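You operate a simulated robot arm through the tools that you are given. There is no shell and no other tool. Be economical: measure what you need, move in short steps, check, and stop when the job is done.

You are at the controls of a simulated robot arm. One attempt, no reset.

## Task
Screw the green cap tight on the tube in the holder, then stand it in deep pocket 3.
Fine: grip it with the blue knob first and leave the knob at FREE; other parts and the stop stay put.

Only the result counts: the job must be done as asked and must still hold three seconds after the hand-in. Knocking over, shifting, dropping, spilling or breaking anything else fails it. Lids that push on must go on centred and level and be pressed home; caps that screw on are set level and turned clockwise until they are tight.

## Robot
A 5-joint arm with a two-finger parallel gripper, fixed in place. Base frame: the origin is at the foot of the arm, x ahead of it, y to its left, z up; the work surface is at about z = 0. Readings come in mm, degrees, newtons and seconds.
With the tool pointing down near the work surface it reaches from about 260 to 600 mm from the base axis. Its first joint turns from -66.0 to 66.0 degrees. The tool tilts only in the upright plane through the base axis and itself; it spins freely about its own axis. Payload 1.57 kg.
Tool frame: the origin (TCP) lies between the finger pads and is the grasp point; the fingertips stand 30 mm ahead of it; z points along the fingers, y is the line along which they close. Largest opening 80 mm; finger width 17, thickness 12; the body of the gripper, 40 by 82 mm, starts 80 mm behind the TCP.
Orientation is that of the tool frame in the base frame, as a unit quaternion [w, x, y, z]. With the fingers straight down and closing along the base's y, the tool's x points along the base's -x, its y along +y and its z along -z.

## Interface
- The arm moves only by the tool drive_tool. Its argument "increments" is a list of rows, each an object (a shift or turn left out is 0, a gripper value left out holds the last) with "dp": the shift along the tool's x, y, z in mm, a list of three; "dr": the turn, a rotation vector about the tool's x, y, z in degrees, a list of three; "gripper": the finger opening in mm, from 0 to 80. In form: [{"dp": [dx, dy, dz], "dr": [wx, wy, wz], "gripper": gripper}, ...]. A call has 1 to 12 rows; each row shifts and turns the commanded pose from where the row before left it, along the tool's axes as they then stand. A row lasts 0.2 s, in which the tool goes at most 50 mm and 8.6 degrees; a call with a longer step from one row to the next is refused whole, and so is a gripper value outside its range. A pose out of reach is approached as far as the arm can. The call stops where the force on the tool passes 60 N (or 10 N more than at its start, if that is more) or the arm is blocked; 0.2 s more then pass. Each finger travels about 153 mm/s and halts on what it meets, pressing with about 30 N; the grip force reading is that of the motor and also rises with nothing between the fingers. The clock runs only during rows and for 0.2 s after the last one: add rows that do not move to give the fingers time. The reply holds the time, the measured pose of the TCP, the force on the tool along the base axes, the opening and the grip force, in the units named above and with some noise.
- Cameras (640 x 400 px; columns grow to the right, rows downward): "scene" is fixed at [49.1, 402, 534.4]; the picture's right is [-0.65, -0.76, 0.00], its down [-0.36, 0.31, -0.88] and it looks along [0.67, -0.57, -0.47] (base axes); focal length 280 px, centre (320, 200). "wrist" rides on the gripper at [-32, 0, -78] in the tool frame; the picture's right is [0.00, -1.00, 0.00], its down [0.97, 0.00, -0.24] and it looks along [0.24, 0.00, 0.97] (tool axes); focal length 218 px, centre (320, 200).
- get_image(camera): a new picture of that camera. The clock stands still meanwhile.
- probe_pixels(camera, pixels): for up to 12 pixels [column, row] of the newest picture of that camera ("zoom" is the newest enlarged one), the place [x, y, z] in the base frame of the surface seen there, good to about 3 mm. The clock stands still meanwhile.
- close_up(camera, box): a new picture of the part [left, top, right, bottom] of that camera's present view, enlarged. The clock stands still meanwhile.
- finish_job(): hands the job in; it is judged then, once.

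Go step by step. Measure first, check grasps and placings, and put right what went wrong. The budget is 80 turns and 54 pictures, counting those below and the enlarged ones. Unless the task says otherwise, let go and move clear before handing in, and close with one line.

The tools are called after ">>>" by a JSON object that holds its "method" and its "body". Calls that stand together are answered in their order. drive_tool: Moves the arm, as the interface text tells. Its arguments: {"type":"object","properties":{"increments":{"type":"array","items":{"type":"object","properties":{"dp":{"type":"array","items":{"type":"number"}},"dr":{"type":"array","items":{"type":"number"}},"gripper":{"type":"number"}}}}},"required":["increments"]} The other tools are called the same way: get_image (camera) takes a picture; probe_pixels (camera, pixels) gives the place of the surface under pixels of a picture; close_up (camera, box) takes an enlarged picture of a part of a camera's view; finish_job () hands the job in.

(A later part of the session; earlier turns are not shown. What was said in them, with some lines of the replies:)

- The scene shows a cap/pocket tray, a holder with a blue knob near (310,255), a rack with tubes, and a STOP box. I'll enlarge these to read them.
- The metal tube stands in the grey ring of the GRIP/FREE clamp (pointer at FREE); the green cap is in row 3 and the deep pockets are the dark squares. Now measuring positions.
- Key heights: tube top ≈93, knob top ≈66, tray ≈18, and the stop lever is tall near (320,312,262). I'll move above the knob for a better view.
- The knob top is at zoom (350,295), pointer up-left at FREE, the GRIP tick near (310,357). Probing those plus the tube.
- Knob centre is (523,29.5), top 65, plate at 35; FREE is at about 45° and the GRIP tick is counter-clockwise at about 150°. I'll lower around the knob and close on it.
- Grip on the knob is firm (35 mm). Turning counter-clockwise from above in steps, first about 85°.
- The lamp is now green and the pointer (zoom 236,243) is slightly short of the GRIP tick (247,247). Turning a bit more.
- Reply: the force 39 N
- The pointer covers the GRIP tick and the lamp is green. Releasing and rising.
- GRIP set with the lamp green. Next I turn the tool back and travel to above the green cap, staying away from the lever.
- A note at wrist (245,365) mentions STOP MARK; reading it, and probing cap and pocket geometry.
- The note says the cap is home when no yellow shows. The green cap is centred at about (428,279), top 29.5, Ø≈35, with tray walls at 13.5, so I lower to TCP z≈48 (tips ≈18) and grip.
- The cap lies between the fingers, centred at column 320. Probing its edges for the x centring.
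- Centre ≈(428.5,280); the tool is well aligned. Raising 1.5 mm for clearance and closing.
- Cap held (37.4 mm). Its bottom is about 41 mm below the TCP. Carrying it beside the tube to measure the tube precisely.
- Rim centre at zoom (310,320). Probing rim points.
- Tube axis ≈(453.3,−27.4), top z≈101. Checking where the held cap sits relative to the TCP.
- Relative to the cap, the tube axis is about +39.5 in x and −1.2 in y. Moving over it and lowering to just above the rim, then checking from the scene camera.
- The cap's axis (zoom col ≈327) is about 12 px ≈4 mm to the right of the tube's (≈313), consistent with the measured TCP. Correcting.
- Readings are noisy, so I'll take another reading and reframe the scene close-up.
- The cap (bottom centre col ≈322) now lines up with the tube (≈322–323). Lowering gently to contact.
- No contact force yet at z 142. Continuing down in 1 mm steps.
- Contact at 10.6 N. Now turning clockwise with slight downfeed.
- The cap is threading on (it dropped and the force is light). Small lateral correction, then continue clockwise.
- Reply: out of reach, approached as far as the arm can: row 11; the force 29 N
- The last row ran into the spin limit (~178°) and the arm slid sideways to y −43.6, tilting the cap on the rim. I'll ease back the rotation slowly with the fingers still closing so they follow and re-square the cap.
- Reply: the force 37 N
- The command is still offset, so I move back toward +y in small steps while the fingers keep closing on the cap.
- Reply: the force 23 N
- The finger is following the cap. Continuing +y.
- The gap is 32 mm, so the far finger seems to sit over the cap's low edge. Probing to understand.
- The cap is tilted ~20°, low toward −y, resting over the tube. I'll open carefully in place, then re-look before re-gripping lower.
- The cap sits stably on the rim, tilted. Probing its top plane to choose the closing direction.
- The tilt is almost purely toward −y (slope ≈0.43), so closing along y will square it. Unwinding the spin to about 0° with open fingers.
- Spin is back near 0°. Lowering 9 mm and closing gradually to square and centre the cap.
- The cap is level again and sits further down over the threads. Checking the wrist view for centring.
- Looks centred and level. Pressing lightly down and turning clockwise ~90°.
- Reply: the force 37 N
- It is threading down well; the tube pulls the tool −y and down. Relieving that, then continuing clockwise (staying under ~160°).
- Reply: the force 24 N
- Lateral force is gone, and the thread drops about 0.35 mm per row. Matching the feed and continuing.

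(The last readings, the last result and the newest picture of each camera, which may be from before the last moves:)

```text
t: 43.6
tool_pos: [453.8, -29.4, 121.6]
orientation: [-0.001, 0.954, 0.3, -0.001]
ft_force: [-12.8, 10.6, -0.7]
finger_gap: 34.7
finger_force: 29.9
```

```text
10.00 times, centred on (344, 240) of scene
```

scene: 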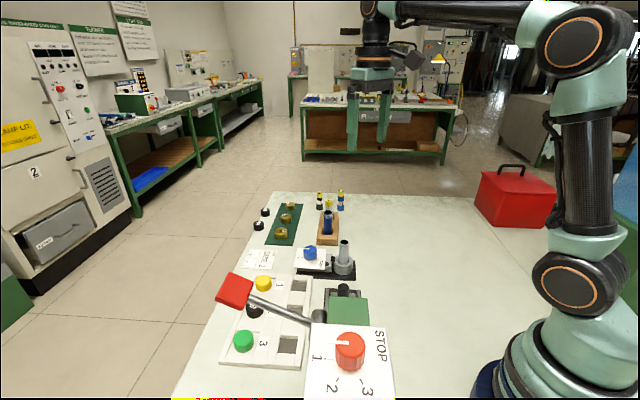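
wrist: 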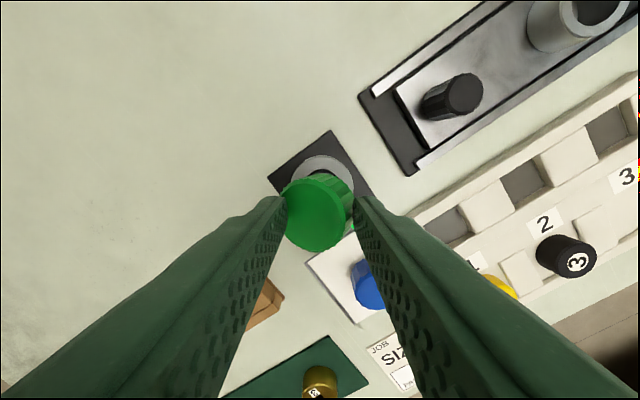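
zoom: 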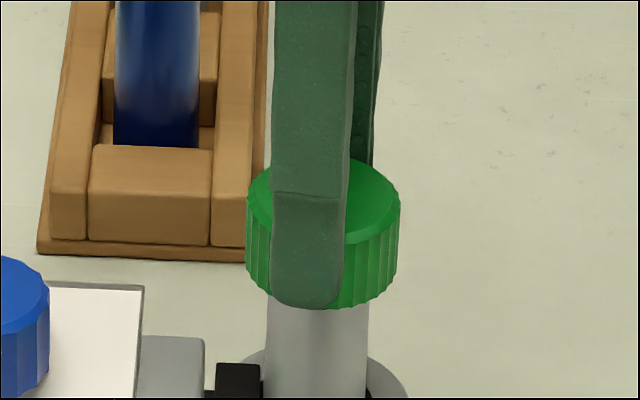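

The cap is level with all threads hidden and still descending. Releasing, unwinding 204°, and regripping.

>>> {"method": "drive_tool", "body": {"increments": [{"gripper": 50}, {"dp": [-0.2, -0.7, 0], "gripper": 60}, {"dr": [0, 0, -8.5]}, {"dr": [0, 0, -8.5]}, {"dr": [0, 0, -8.5]}, {"dr": [0, 0, -8.5]}, {"dr": [0, 0, -8.5]}, {"dr": [0, 0, -8.5]}, {"dr": [0, 0, -8.5]}, {"dr": [0, 0, -8.5]}, {"dr": [0, 0, -8.5]}, {"dr": [0, 0, -8.5]}]}}

>>> {"method": "drive_tool", "body": {"increments": [{"dr": [0, 0, -8.5]}, {"dr": [0, 0, -8.5]}, {"dr": [0, 0, -8.5]}, {"dr": [0, 0, -8.5]}, {"dr": [0, 0, -8.5]}, {"dr": [0, 0, -8.5]}, {"dr": [0, 0, -8.5]}, {"dr": [0, 0, -8.5]}, {"dr": [0, 0, -8.5]}, {"dr": [0, 0, -8.5]}, {"dr": [0, 0, -8.5]}, {"dr": [0, 0, -8.5]}]}}

>>> {"method": "drive_tool", "body": {"increments": [{}, {"gripper": 30}, {}, {}]}}

```text
t: 46.2
tool_pos: [453.1, -27.9, 122.6]
orientation: [0.0, 0.499, 0.866, 0.0]
ft_force: [-0.6, 0.3, 0.0]
finger_gap: 60.3
finger_force: 0.0
```

```text
t: 48.8
tool_pos: [453.2, -27.1, 123.1]
orientation: [-0.001, -0.36, 0.933, 0.0]
ft_force: [-0.2, -0.6, -0.5]
finger_gap: 59.9
finger_force: 0.1
```

```text
t: 49.8
tool_pos: [451.7, -27.1, 122.9]
orientation: [0.0, -0.359, 0.933, 0.0]
ft_force: [0.4, -1.2, 0.1]
finger_gap: 35.8
finger_force: 30.1
```

Regripped with almost no side load. Turning clockwise further.

>>> {"method": "drive_tool", "body": {"increments": [{"dr": [0, 0, 8.5], "dp": [0, 0, 0.3]}, {"dr": [0, 0, 8.5], "dp": [0, 0, 0.3]}, {"dr": [0, 0, 8.5], "dp": [0, 0, 0.3]}, {"dr": [0, 0, 8.5], "dp": [0, 0, 0.3]}, {"dr": [0, 0, 8.5], "dp": [0, 0, 0.2]}, {"dr": [0, 0, 8.5], "dp": [0, 0, 0.2]}, {}]}}

```text
t: 51.4
tool_pos: [450.6, -28.2, 122.1]
orientation: [-0.004, 0.077, 0.997, 0.0]
ft_force: [-18.2, 13.8, 9.5]
finger_gap: 36.3
finger_force: 30.0
```

Force now pushes up and the TCP barely sank; it may be tight. Checking.

>>> {"method": "close_up", "body": {"camera": "scene", "box": [312, 220, 376, 260]}}

```text
10.00 times, centred on (344, 240) of scene
```

zoom: 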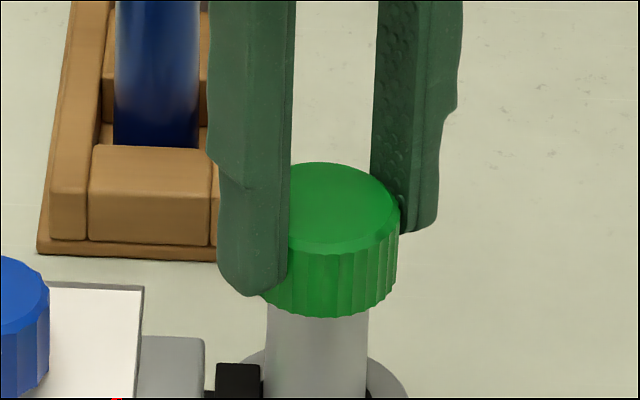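

Probing the cap's top height: home would be about tube top + lid thickness.

>>> {"method": "probe_pixels", "body": {"camera": "zoom", "pixels": [[310, 180], [340, 180], [370, 190], [340, 210], [310, 210], [340, 235], [375, 215], [330, 312], [380, 300]]}}

>>> {"method": "drive_tool", "body": {"increments": [{"dp": [1.0, 0.7, 0]}, {"dr": [0, 0, 8.5], "dp": [0, 0, 0.1]}, {"dr": [0, 0, 8.5], "dp": [0, 0, 0.1]}, {}]}}

```text
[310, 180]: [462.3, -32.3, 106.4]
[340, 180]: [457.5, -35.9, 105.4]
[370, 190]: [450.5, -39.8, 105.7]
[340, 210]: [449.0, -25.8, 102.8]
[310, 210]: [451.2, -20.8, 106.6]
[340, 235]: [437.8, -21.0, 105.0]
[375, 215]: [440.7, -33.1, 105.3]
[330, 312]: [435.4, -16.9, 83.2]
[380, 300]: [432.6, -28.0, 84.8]
```

```text
t: 52.4
tool_pos: [453.1, -27.8, 121.7]
orientation: [0.003, 0.226, 0.974, 0.0]
ft_force: [5.1, -14.0, 0.0]
finger_gap: 37.0
finger_force: 30.1
```

Cap top ≈105 (tube top 101) and the finger gap is now drifting (35.8→37.0), which suggests the fingers slip on a tight cap. Turning more to confirm.

>>> {"method": "drive_tool", "body": {"increments": [{"dr": [0, 0, 6]}, {"dr": [0, 0, 6]}, {}]}}

>>> {"method": "drive_tool", "body": {"increments": [{"dr": [0, 0, 6]}, {"dr": [0, 0, 6]}, {}]}}

>>> {"method": "drive_tool", "body": {"increments": [{"dr": [0, 0, 8]}, {"dr": [0, 0, 8]}, {"dr": [0, 0, 8]}, {}]}}

>>> {"method": "close_up", "body": {"camera": "scene", "box": [312, 220, 376, 260]}}

```text
t: 53.2
tool_pos: [451.5, -27.9, 122.2]
orientation: [-0.001, 0.326, 0.945, -0.001]
ft_force: [-2.8, -5.3, 3.5]
finger_gap: 35.7
finger_force: 30.7
```

```text
t: 54.0
tool_pos: [453.3, -28.3, 121.8]
orientation: [0.0, 0.424, 0.906, 0.0]
ft_force: [-2.9, -12.0, 0.9]
finger_gap: 35.7
finger_force: 29.8
```

```text
t: 55.0
tool_pos: [451.9, -27.4, 121.9]
orientation: [0.0, 0.602, 0.799, 0.0]
ft_force: [-1.0, 2.4, 0.4]
finger_gap: 37.1
finger_force: 30.1
```

```text
10.00 times, centred on (344, 240) of scene
```

zoom: 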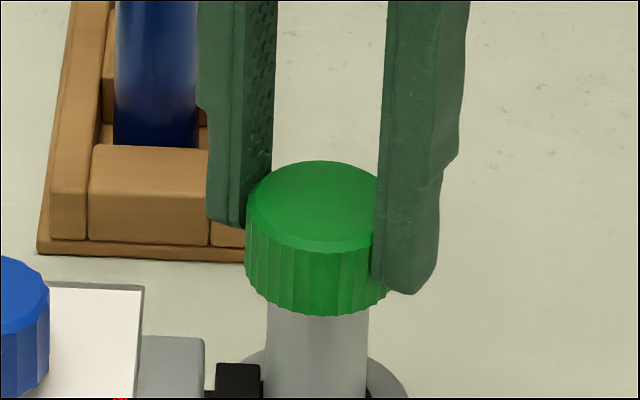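

After 65° more turning the cap does not sink, so it's tight. Now releasing, rising, and unwinding spin before the knob.

>>> {"method": "drive_tool", "body": {"increments": [{"gripper": 50}, {"gripper": 60}, {"dp": [0, 0, -40]}, {"dp": [0, 0, -43]}, {"dr": [0, 0, -8.5]}, {"dr": [0, 0, -8.5]}, {"dr": [0, 0, -8.5]}, {"dr": [0, 0, -8.5]}, {"dr": [0, 0, -8.5]}, {"dr": [0, 0, -8.5]}, {"dr": [0, 0, -8.5]}, {"dr": [0, 0, -8.5]}]}}

>>> {"method": "drive_tool", "body": {"increments": [{"dr": [0, 0, -6]}, {"dp": [-35, 28.5, 0], "gripper": 56}, {"dp": [-35, 28.5, 0]}, {}]}}

```text
t: 57.6
tool_pos: [451.7, -27.8, 204.3]
orientation: [0.0, 0.052, 0.999, 0.0]
ft_force: [0.0, -0.3, -0.4]
finger_gap: 60.1
finger_force: 0.1
```

```text
t: 58.6
tool_pos: [521.9, 29.2, 203.2]
orientation: [0.001, 0.0, 1.0, 0.0]
ft_force: [-1.0, -0.3, 0.3]
finger_gap: 55.9
finger_force: 0.1
```

Above the knob. Lowering, gripping, and turning clockwise ~95° back to FREE.

>>> {"method": "drive_tool", "body": {"increments": [{"dp": [0, 0, 40]}, {"dp": [0, 0, 45]}, {"dp": [0, 0, 30]}, {"dp": [0, 0, 15]}, {}, {"gripper": 25}, {}, {}]}}

>>> {"method": "drive_tool", "body": {"increments": [{"dr": [0, 0, 8.5]}, {"dr": [0, 0, 8.5]}, {"dr": [0, 0, 8.5]}, {"dr": [0, 0, 8.5]}, {"dr": [0, 0, 8.5]}, {"dr": [0, 0, 8.5]}, {"dr": [0, 0, 8.5]}, {"dr": [0, 0, 8.5]}, {"dr": [0, 0, 8.5]}, {"dr": [0, 0, 8.5]}, {"dr": [0, 0, 8.5]}, {}]}}

>>> {"method": "close_up", "body": {"camera": "scene", "box": [270, 220, 380, 290]}}

```text
t: 60.4
tool_pos: [521.5, 30.1, 73.6]
orientation: [0.0, 0.002, 1.0, 0.0]
ft_force: [4.0, -20.8, -6.8]
finger_gap: 35.2
finger_force: 42.5
```

```text
t: 63.0
tool_pos: [524.0, 30.3, 73.1]
orientation: [0.001, 0.729, 0.685, 0.001]
ft_force: [18.5, -0.1, -16.2]
finger_gap: 35.3
finger_force: 42.6
```

```text
5.71 times, centred on (325, 255) of scene
```

zoom: 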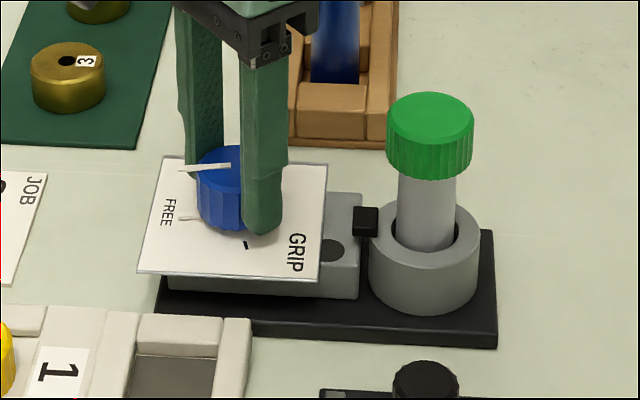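

The lamp is off, the jaw is retracted, and the pointer is on FREE. Releasing and rising; checking the pointer.

>>> {"method": "drive_tool", "body": {"increments": [{"gripper": 56}, {}, {"dp": [0, 0, -40]}, {"dp": [0, 0, -45]}, {"dp": [0, 0, -45]}, {"dr": [0, 0, -8.5]}, {"dr": [0, 0, -8.5]}, {"dr": [0, 0, -8.5]}, {"dr": [0, 0, -8.5]}, {"dr": [0, 0, -8.5]}]}}

>>> {"method": "get_image", "body": {"camera": "wrist"}}

```text
t: 65.2
tool_pos: [522.3, 29.6, 202.9]
orientation: [0.0, 0.429, 0.903, 0.0]
ft_force: [-0.5, -0.3, -1.1]
finger_gap: 55.9
finger_force: 0.1
```

```text
10 pictures are left
```

wrist: 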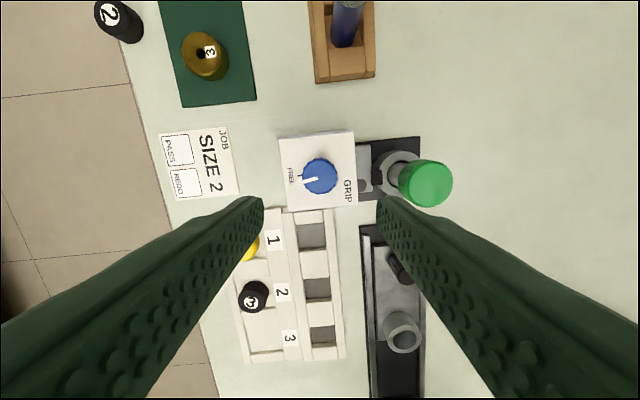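

Pointer at (302,182) looks near FREE, maybe a few degrees short. Enlarging.

>>> {"method": "close_up", "body": {"camera": "wrist", "box": [270, 125, 366, 215]}}

>>> {"method": "probe_pixels", "body": {"camera": "wrist", "pixels": [[312, 222], [312, 248], [297, 235], [329, 235], [322, 330], [335, 335], [311, 335], [322, 320], [322, 344], [317, 288], [345, 340], [300, 330]]}}

```text
4.44 times, centred on (318, 170) of wrist
```

zoom: 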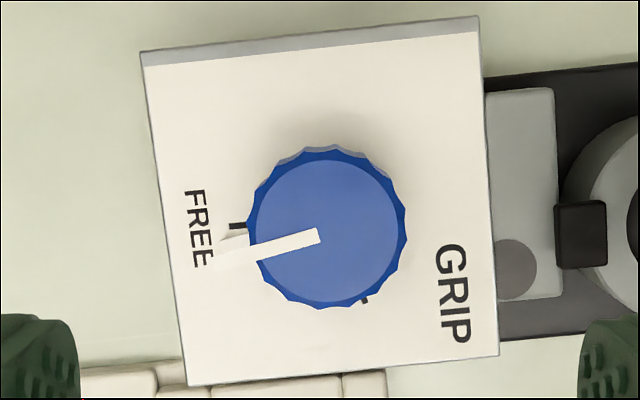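

```text
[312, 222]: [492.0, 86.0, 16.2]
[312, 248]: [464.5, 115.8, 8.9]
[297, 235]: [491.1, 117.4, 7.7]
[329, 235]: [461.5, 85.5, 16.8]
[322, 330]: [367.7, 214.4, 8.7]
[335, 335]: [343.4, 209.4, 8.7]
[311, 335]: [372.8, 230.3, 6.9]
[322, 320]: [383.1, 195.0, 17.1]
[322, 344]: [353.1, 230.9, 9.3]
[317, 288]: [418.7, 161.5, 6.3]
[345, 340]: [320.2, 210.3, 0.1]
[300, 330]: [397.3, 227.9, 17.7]
```

The FREE tick at zoom (238,226) is still visible, so the pointer is ~10° short. Regripping and turning ~11° more.

>>> {"method": "drive_tool", "body": {"increments": [{"dp": [0, 0, 40]}, {"dp": [0, 0, 45]}, {"dp": [0, 0, 30]}, {"dp": [0, 0, 14]}, {}, {"gripper": 25}, {}, {"dr": [0, 0, 6]}, {"dr": [0, 0, 6]}, {}]}}

>>> {"method": "drive_tool", "body": {"increments": [{"gripper": 56}, {}, {"dp": [0, 0, -40]}, {"dp": [0, 0, -45]}, {"dp": [0, 0, -44]}, {}]}}

>>> {"method": "close_up", "body": {"camera": "wrist", "box": [270, 125, 366, 215]}}

```text
t: 67.4
tool_pos: [521.2, 30.2, 74.8]
orientation: [0.001, 0.522, 0.853, 0.001]
ft_force: [17.8, 19.5, -12.2]
finger_gap: 35.4
finger_force: 42.5
```

```text
t: 68.8
tool_pos: [521.7, 27.1, 206.0]
orientation: [0.0, 0.523, 0.852, 0.0]
ft_force: [0.3, 0.0, 0.3]
finger_gap: 56.2
finger_force: 0.0
```

```text
4.44 times, centred on (318, 170) of wrist
```

zoom: 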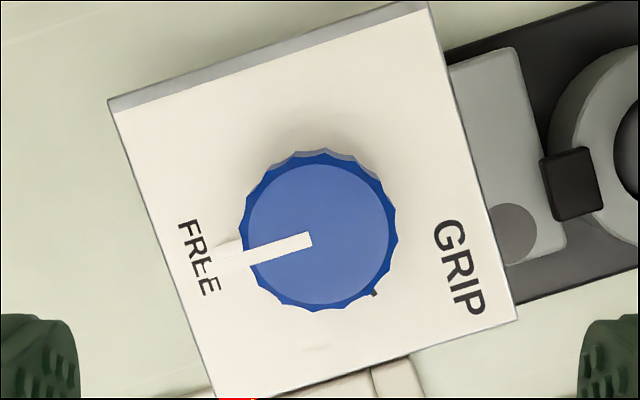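

The pointer now covers the FREE tick exactly. Next, unwinding spin and moving over the capped tube.

>>> {"method": "drive_tool", "body": {"increments": [{"dr": [0, 0, -8.5]}, {"dr": [0, 0, -8.5]}, {"dr": [0, 0, -8.5]}, {"dr": [0, 0, -8.5]}, {"dr": [0, 0, -8.5]}, {"dr": [0, 0, -8.5]}, {"dr": [0, 0, -8.5]}, {"dr": [0, 0, -3.5]}, {"dp": [35, -28.5, 0], "gripper": 60}, {"dp": [35, -28.5, 0]}, {}]}}

>>> {"method": "close_up", "body": {"camera": "wrist", "box": [240, 130, 400, 260]}}

```text
t: 71.2
tool_pos: [453.2, -28.2, 204.5]
orientation: [0.0, 0.0, 1.0, -0.001]
ft_force: [-0.8, 0.1, -0.9]
finger_gap: 60.0
finger_force: 0.0
```

```text
3.08 times, centred on (320, 195) of wrist
```

zoom: 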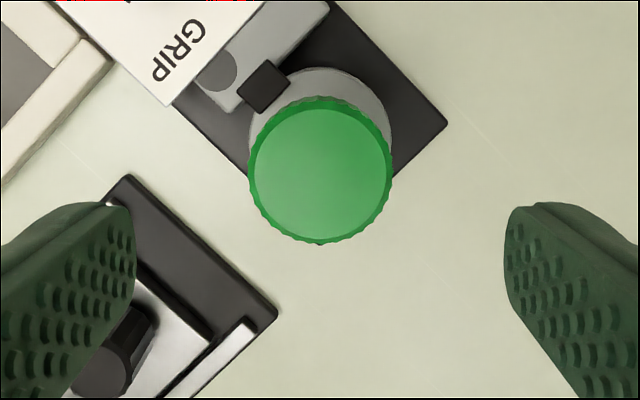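

The cap is centred under the tool. Descending and gripping it.

>>> {"method": "drive_tool", "body": {"increments": [{"dp": [0, 0, 40]}, {"dp": [0, 0, 30]}, {"dp": [0, 0, 17]}, {}, {"gripper": 45}, {"gripper": 28}, {}, {}]}}

>>> {"method": "drive_tool", "body": {"increments": [{"dp": [0, 0, -10]}, {"dp": [0, 0, -20]}, {"dp": [0, 0, -30]}, {"dp": [0, 0, -40]}, {"dp": [0, 0, -10]}, {}]}}

>>> {"method": "get_image", "body": {"camera": "scene"}}

```text
t: 73.0
tool_pos: [453.0, -26.7, 118.9]
orientation: [0.0, 0.0, 1.0, 0.0]
ft_force: [0.2, -0.4, -0.6]
finger_gap: 34.9
finger_force: 30.2
```

```text
t: 74.4
tool_pos: [453.1, -28.1, 228.7]
orientation: [0.0, 0.0, 1.0, 0.0]
ft_force: [-0.5, -0.4, -1.2]
finger_gap: 34.6
finger_force: 29.4
```

```text
6 pictures are left
```

scene: 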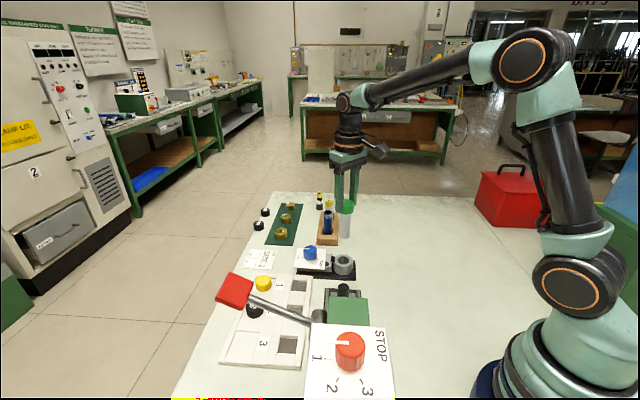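

The tube is lifted out with the cap. Probing pocket 3's floor and rim and the tube bottom.

>>> {"method": "probe_pixels", "body": {"camera": "scene", "pixels": [[280, 339], [296, 340], [293, 352], [279, 351], [287, 345], [275, 345], [301, 346], [287, 334], [287, 357], [345, 236], [345, 232], [345, 225]]}}

>>> {"method": "close_up", "body": {"camera": "scene", "box": [256, 320, 320, 368]}}

```text
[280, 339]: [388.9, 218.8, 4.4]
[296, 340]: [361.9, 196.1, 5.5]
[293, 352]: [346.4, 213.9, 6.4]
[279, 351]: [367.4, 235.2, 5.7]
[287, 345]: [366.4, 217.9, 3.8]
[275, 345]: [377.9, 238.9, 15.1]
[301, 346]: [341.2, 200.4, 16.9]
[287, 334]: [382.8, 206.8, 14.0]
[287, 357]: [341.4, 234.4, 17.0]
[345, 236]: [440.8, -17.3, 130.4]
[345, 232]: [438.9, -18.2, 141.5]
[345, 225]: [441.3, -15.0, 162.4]
```

```text
8.33 times, centred on (288, 344) of scene
```

zoom: 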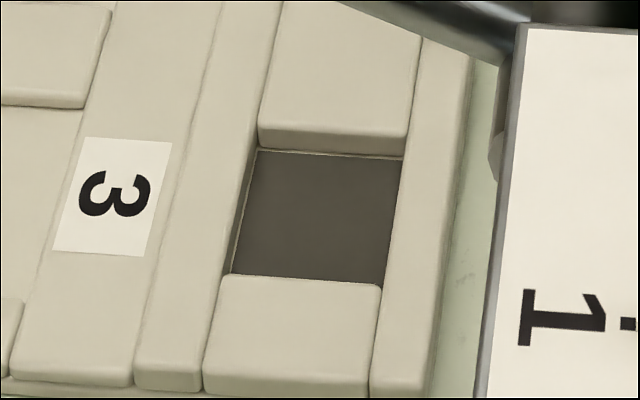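

Pocket 3 centre ≈(366,216.5), floor ≈5.5, and the tube bottom is ≈104 below the TCP. Carrying there and lowering to just above the tray.

>>> {"method": "drive_tool", "body": {"increments": [{"dp": [14.5, 40.7, 0]}, {"dp": [14.5, 40.7, 0]}, {"dp": [14.5, 40.7, 0]}, {"dp": [14.5, 40.7, 0]}, {"dp": [14.5, 40.7, 0]}, {"dp": [14.5, 40.7, 0]}, {}, {"dp": [0, 0, 40]}, {"dp": [0, 0, 35]}, {"dp": [0, 0, 18]}, {}]}}

>>> {"method": "close_up", "body": {"camera": "scene", "box": [240, 280, 336, 370]}}

```text
t: 76.8
tool_pos: [365.3, 215.3, 133.3]
orientation: [0.0, -0.001, 1.0, 0.0]
ft_force: [-0.2, 0.2, -0.7]
finger_gap: 35.0
finger_force: 30.2
```

```text
4.44 times, centred on (288, 325) of scene
```

zoom: 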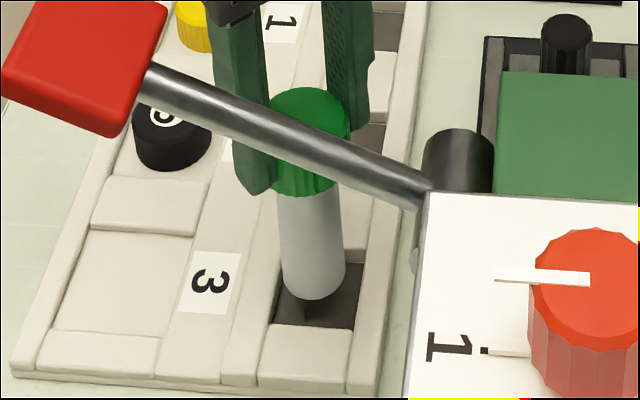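

The tube hangs above pocket 3 and should land within ~1–2 mm of its centre. Lowering to contact.

>>> {"method": "drive_tool", "body": {"increments": [{"dp": [0.5, -0.5, 8]}, {"dp": [0, 0, 8]}, {"dp": [0, 0, 2]}, {"dp": [0, 0, 1]}, {}]}}

>>> {"method": "close_up", "body": {"camera": "scene", "box": [256, 300, 320, 368]}}

```text
t: 78.0
tool_pos: [364.5, 216.1, 115.3]
orientation: [-0.001, 0.001, 1.0, -0.001]
ft_force: [-0.8, -0.8, -1.4]
finger_gap: 34.9
finger_force: 29.9
```

```text
5.88 times, centred on (288, 334) of scene
```

zoom: 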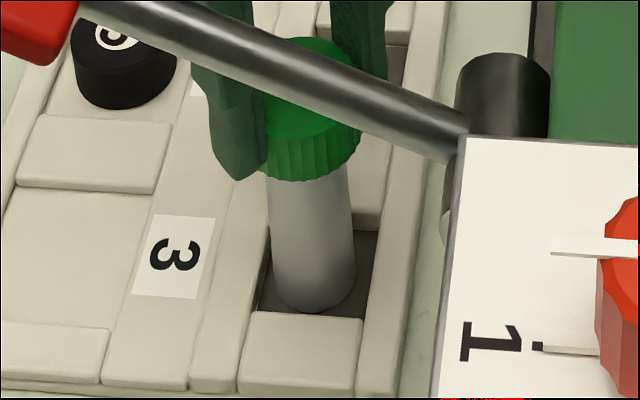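

The tube is in the pocket's opening and clear of its walls. Continuing to floor contact in 1 mm steps.

>>> {"method": "drive_tool", "body": {"increments": [{"dp": [0, 0, 1]}, {"dp": [0, 0, 1]}, {"dp": [0, 0, 1]}, {}]}}

```text
t: 79.0
tool_pos: [364.8, 216.8, 113.8]
orientation: [0.001, 0.0, 1.0, 0.001]
ft_force: [-6.8, -1.3, 27.0]
finger_gap: 35.0
finger_force: 30.1
```

Floor contact (27 N). Relieving the pressure, then releasing and rising.

>>> {"method": "drive_tool", "body": {"increments": [{"dp": [0, 0, -1.2]}, {}]}}

>>> {"method": "drive_tool", "body": {"increments": [{"gripper": 40}, {"gripper": 50}, {"gripper": 62}, {"dp": [0, 0, -15]}, {"dp": [0, 0, -35]}, {"dp": [0, 0, -40]}, {"dp": [0, 0, -40]}, {}]}}

>>> {"method": "get_image", "body": {"camera": "scene"}}

```text
t: 79.6
tool_pos: [364.5, 216.9, 113.6]
orientation: [0.0, 0.0, 1.0, 0.001]
ft_force: [1.2, -0.7, 13.5]
finger_gap: 35.0
finger_force: 29.8
```

```text
t: 81.4
tool_pos: [362.9, 214.6, 243.2]
orientation: [0.0, -0.001, 1.0, 0.0]
ft_force: [-0.1, 0.0, -0.1]
finger_gap: 62.2
finger_force: 0.1
```

```text
2 pictures are left
```

scene: 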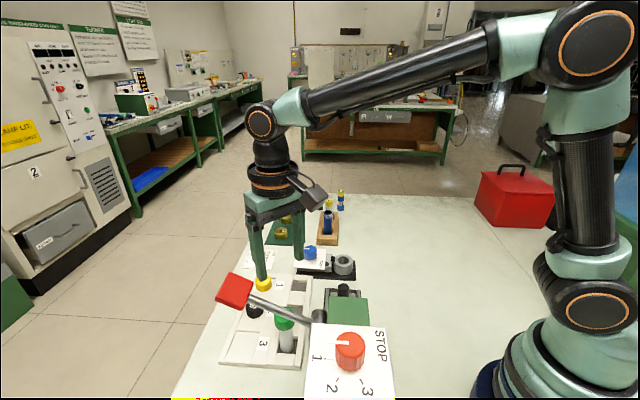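

The tube appears to be standing in pocket 3. One enlarged check.

>>> {"method": "close_up", "body": {"camera": "scene", "box": [240, 290, 336, 370]}}

```text
5.00 times, centred on (288, 330) of scene
```

zoom: 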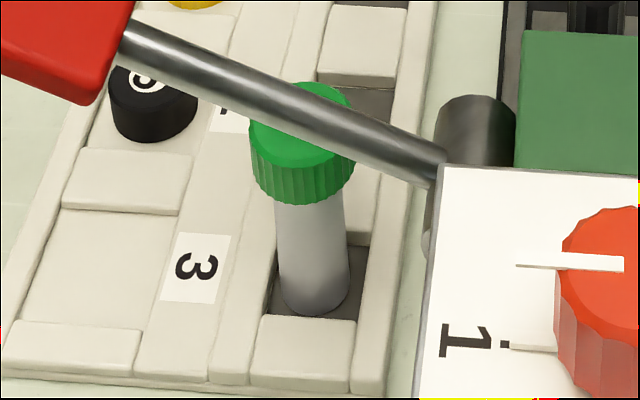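

The capped tube stands upright in deep pocket 3, the gripper is clear, the knob is at FREE, and the stop is untouched. Handing in.

>>> {"method": "finish_job", "body": {}}

```text
The job is handed in.
```

The green cap is screwed tight on the tube, which now stands upright in deep pocket 3. The knob is at FREE, and the stop looks unmoved in the last picture. While I was screwing the cap on, the arm hit its spin limit and tilted it. I squared the cap up and turned it until it stopped sinking.
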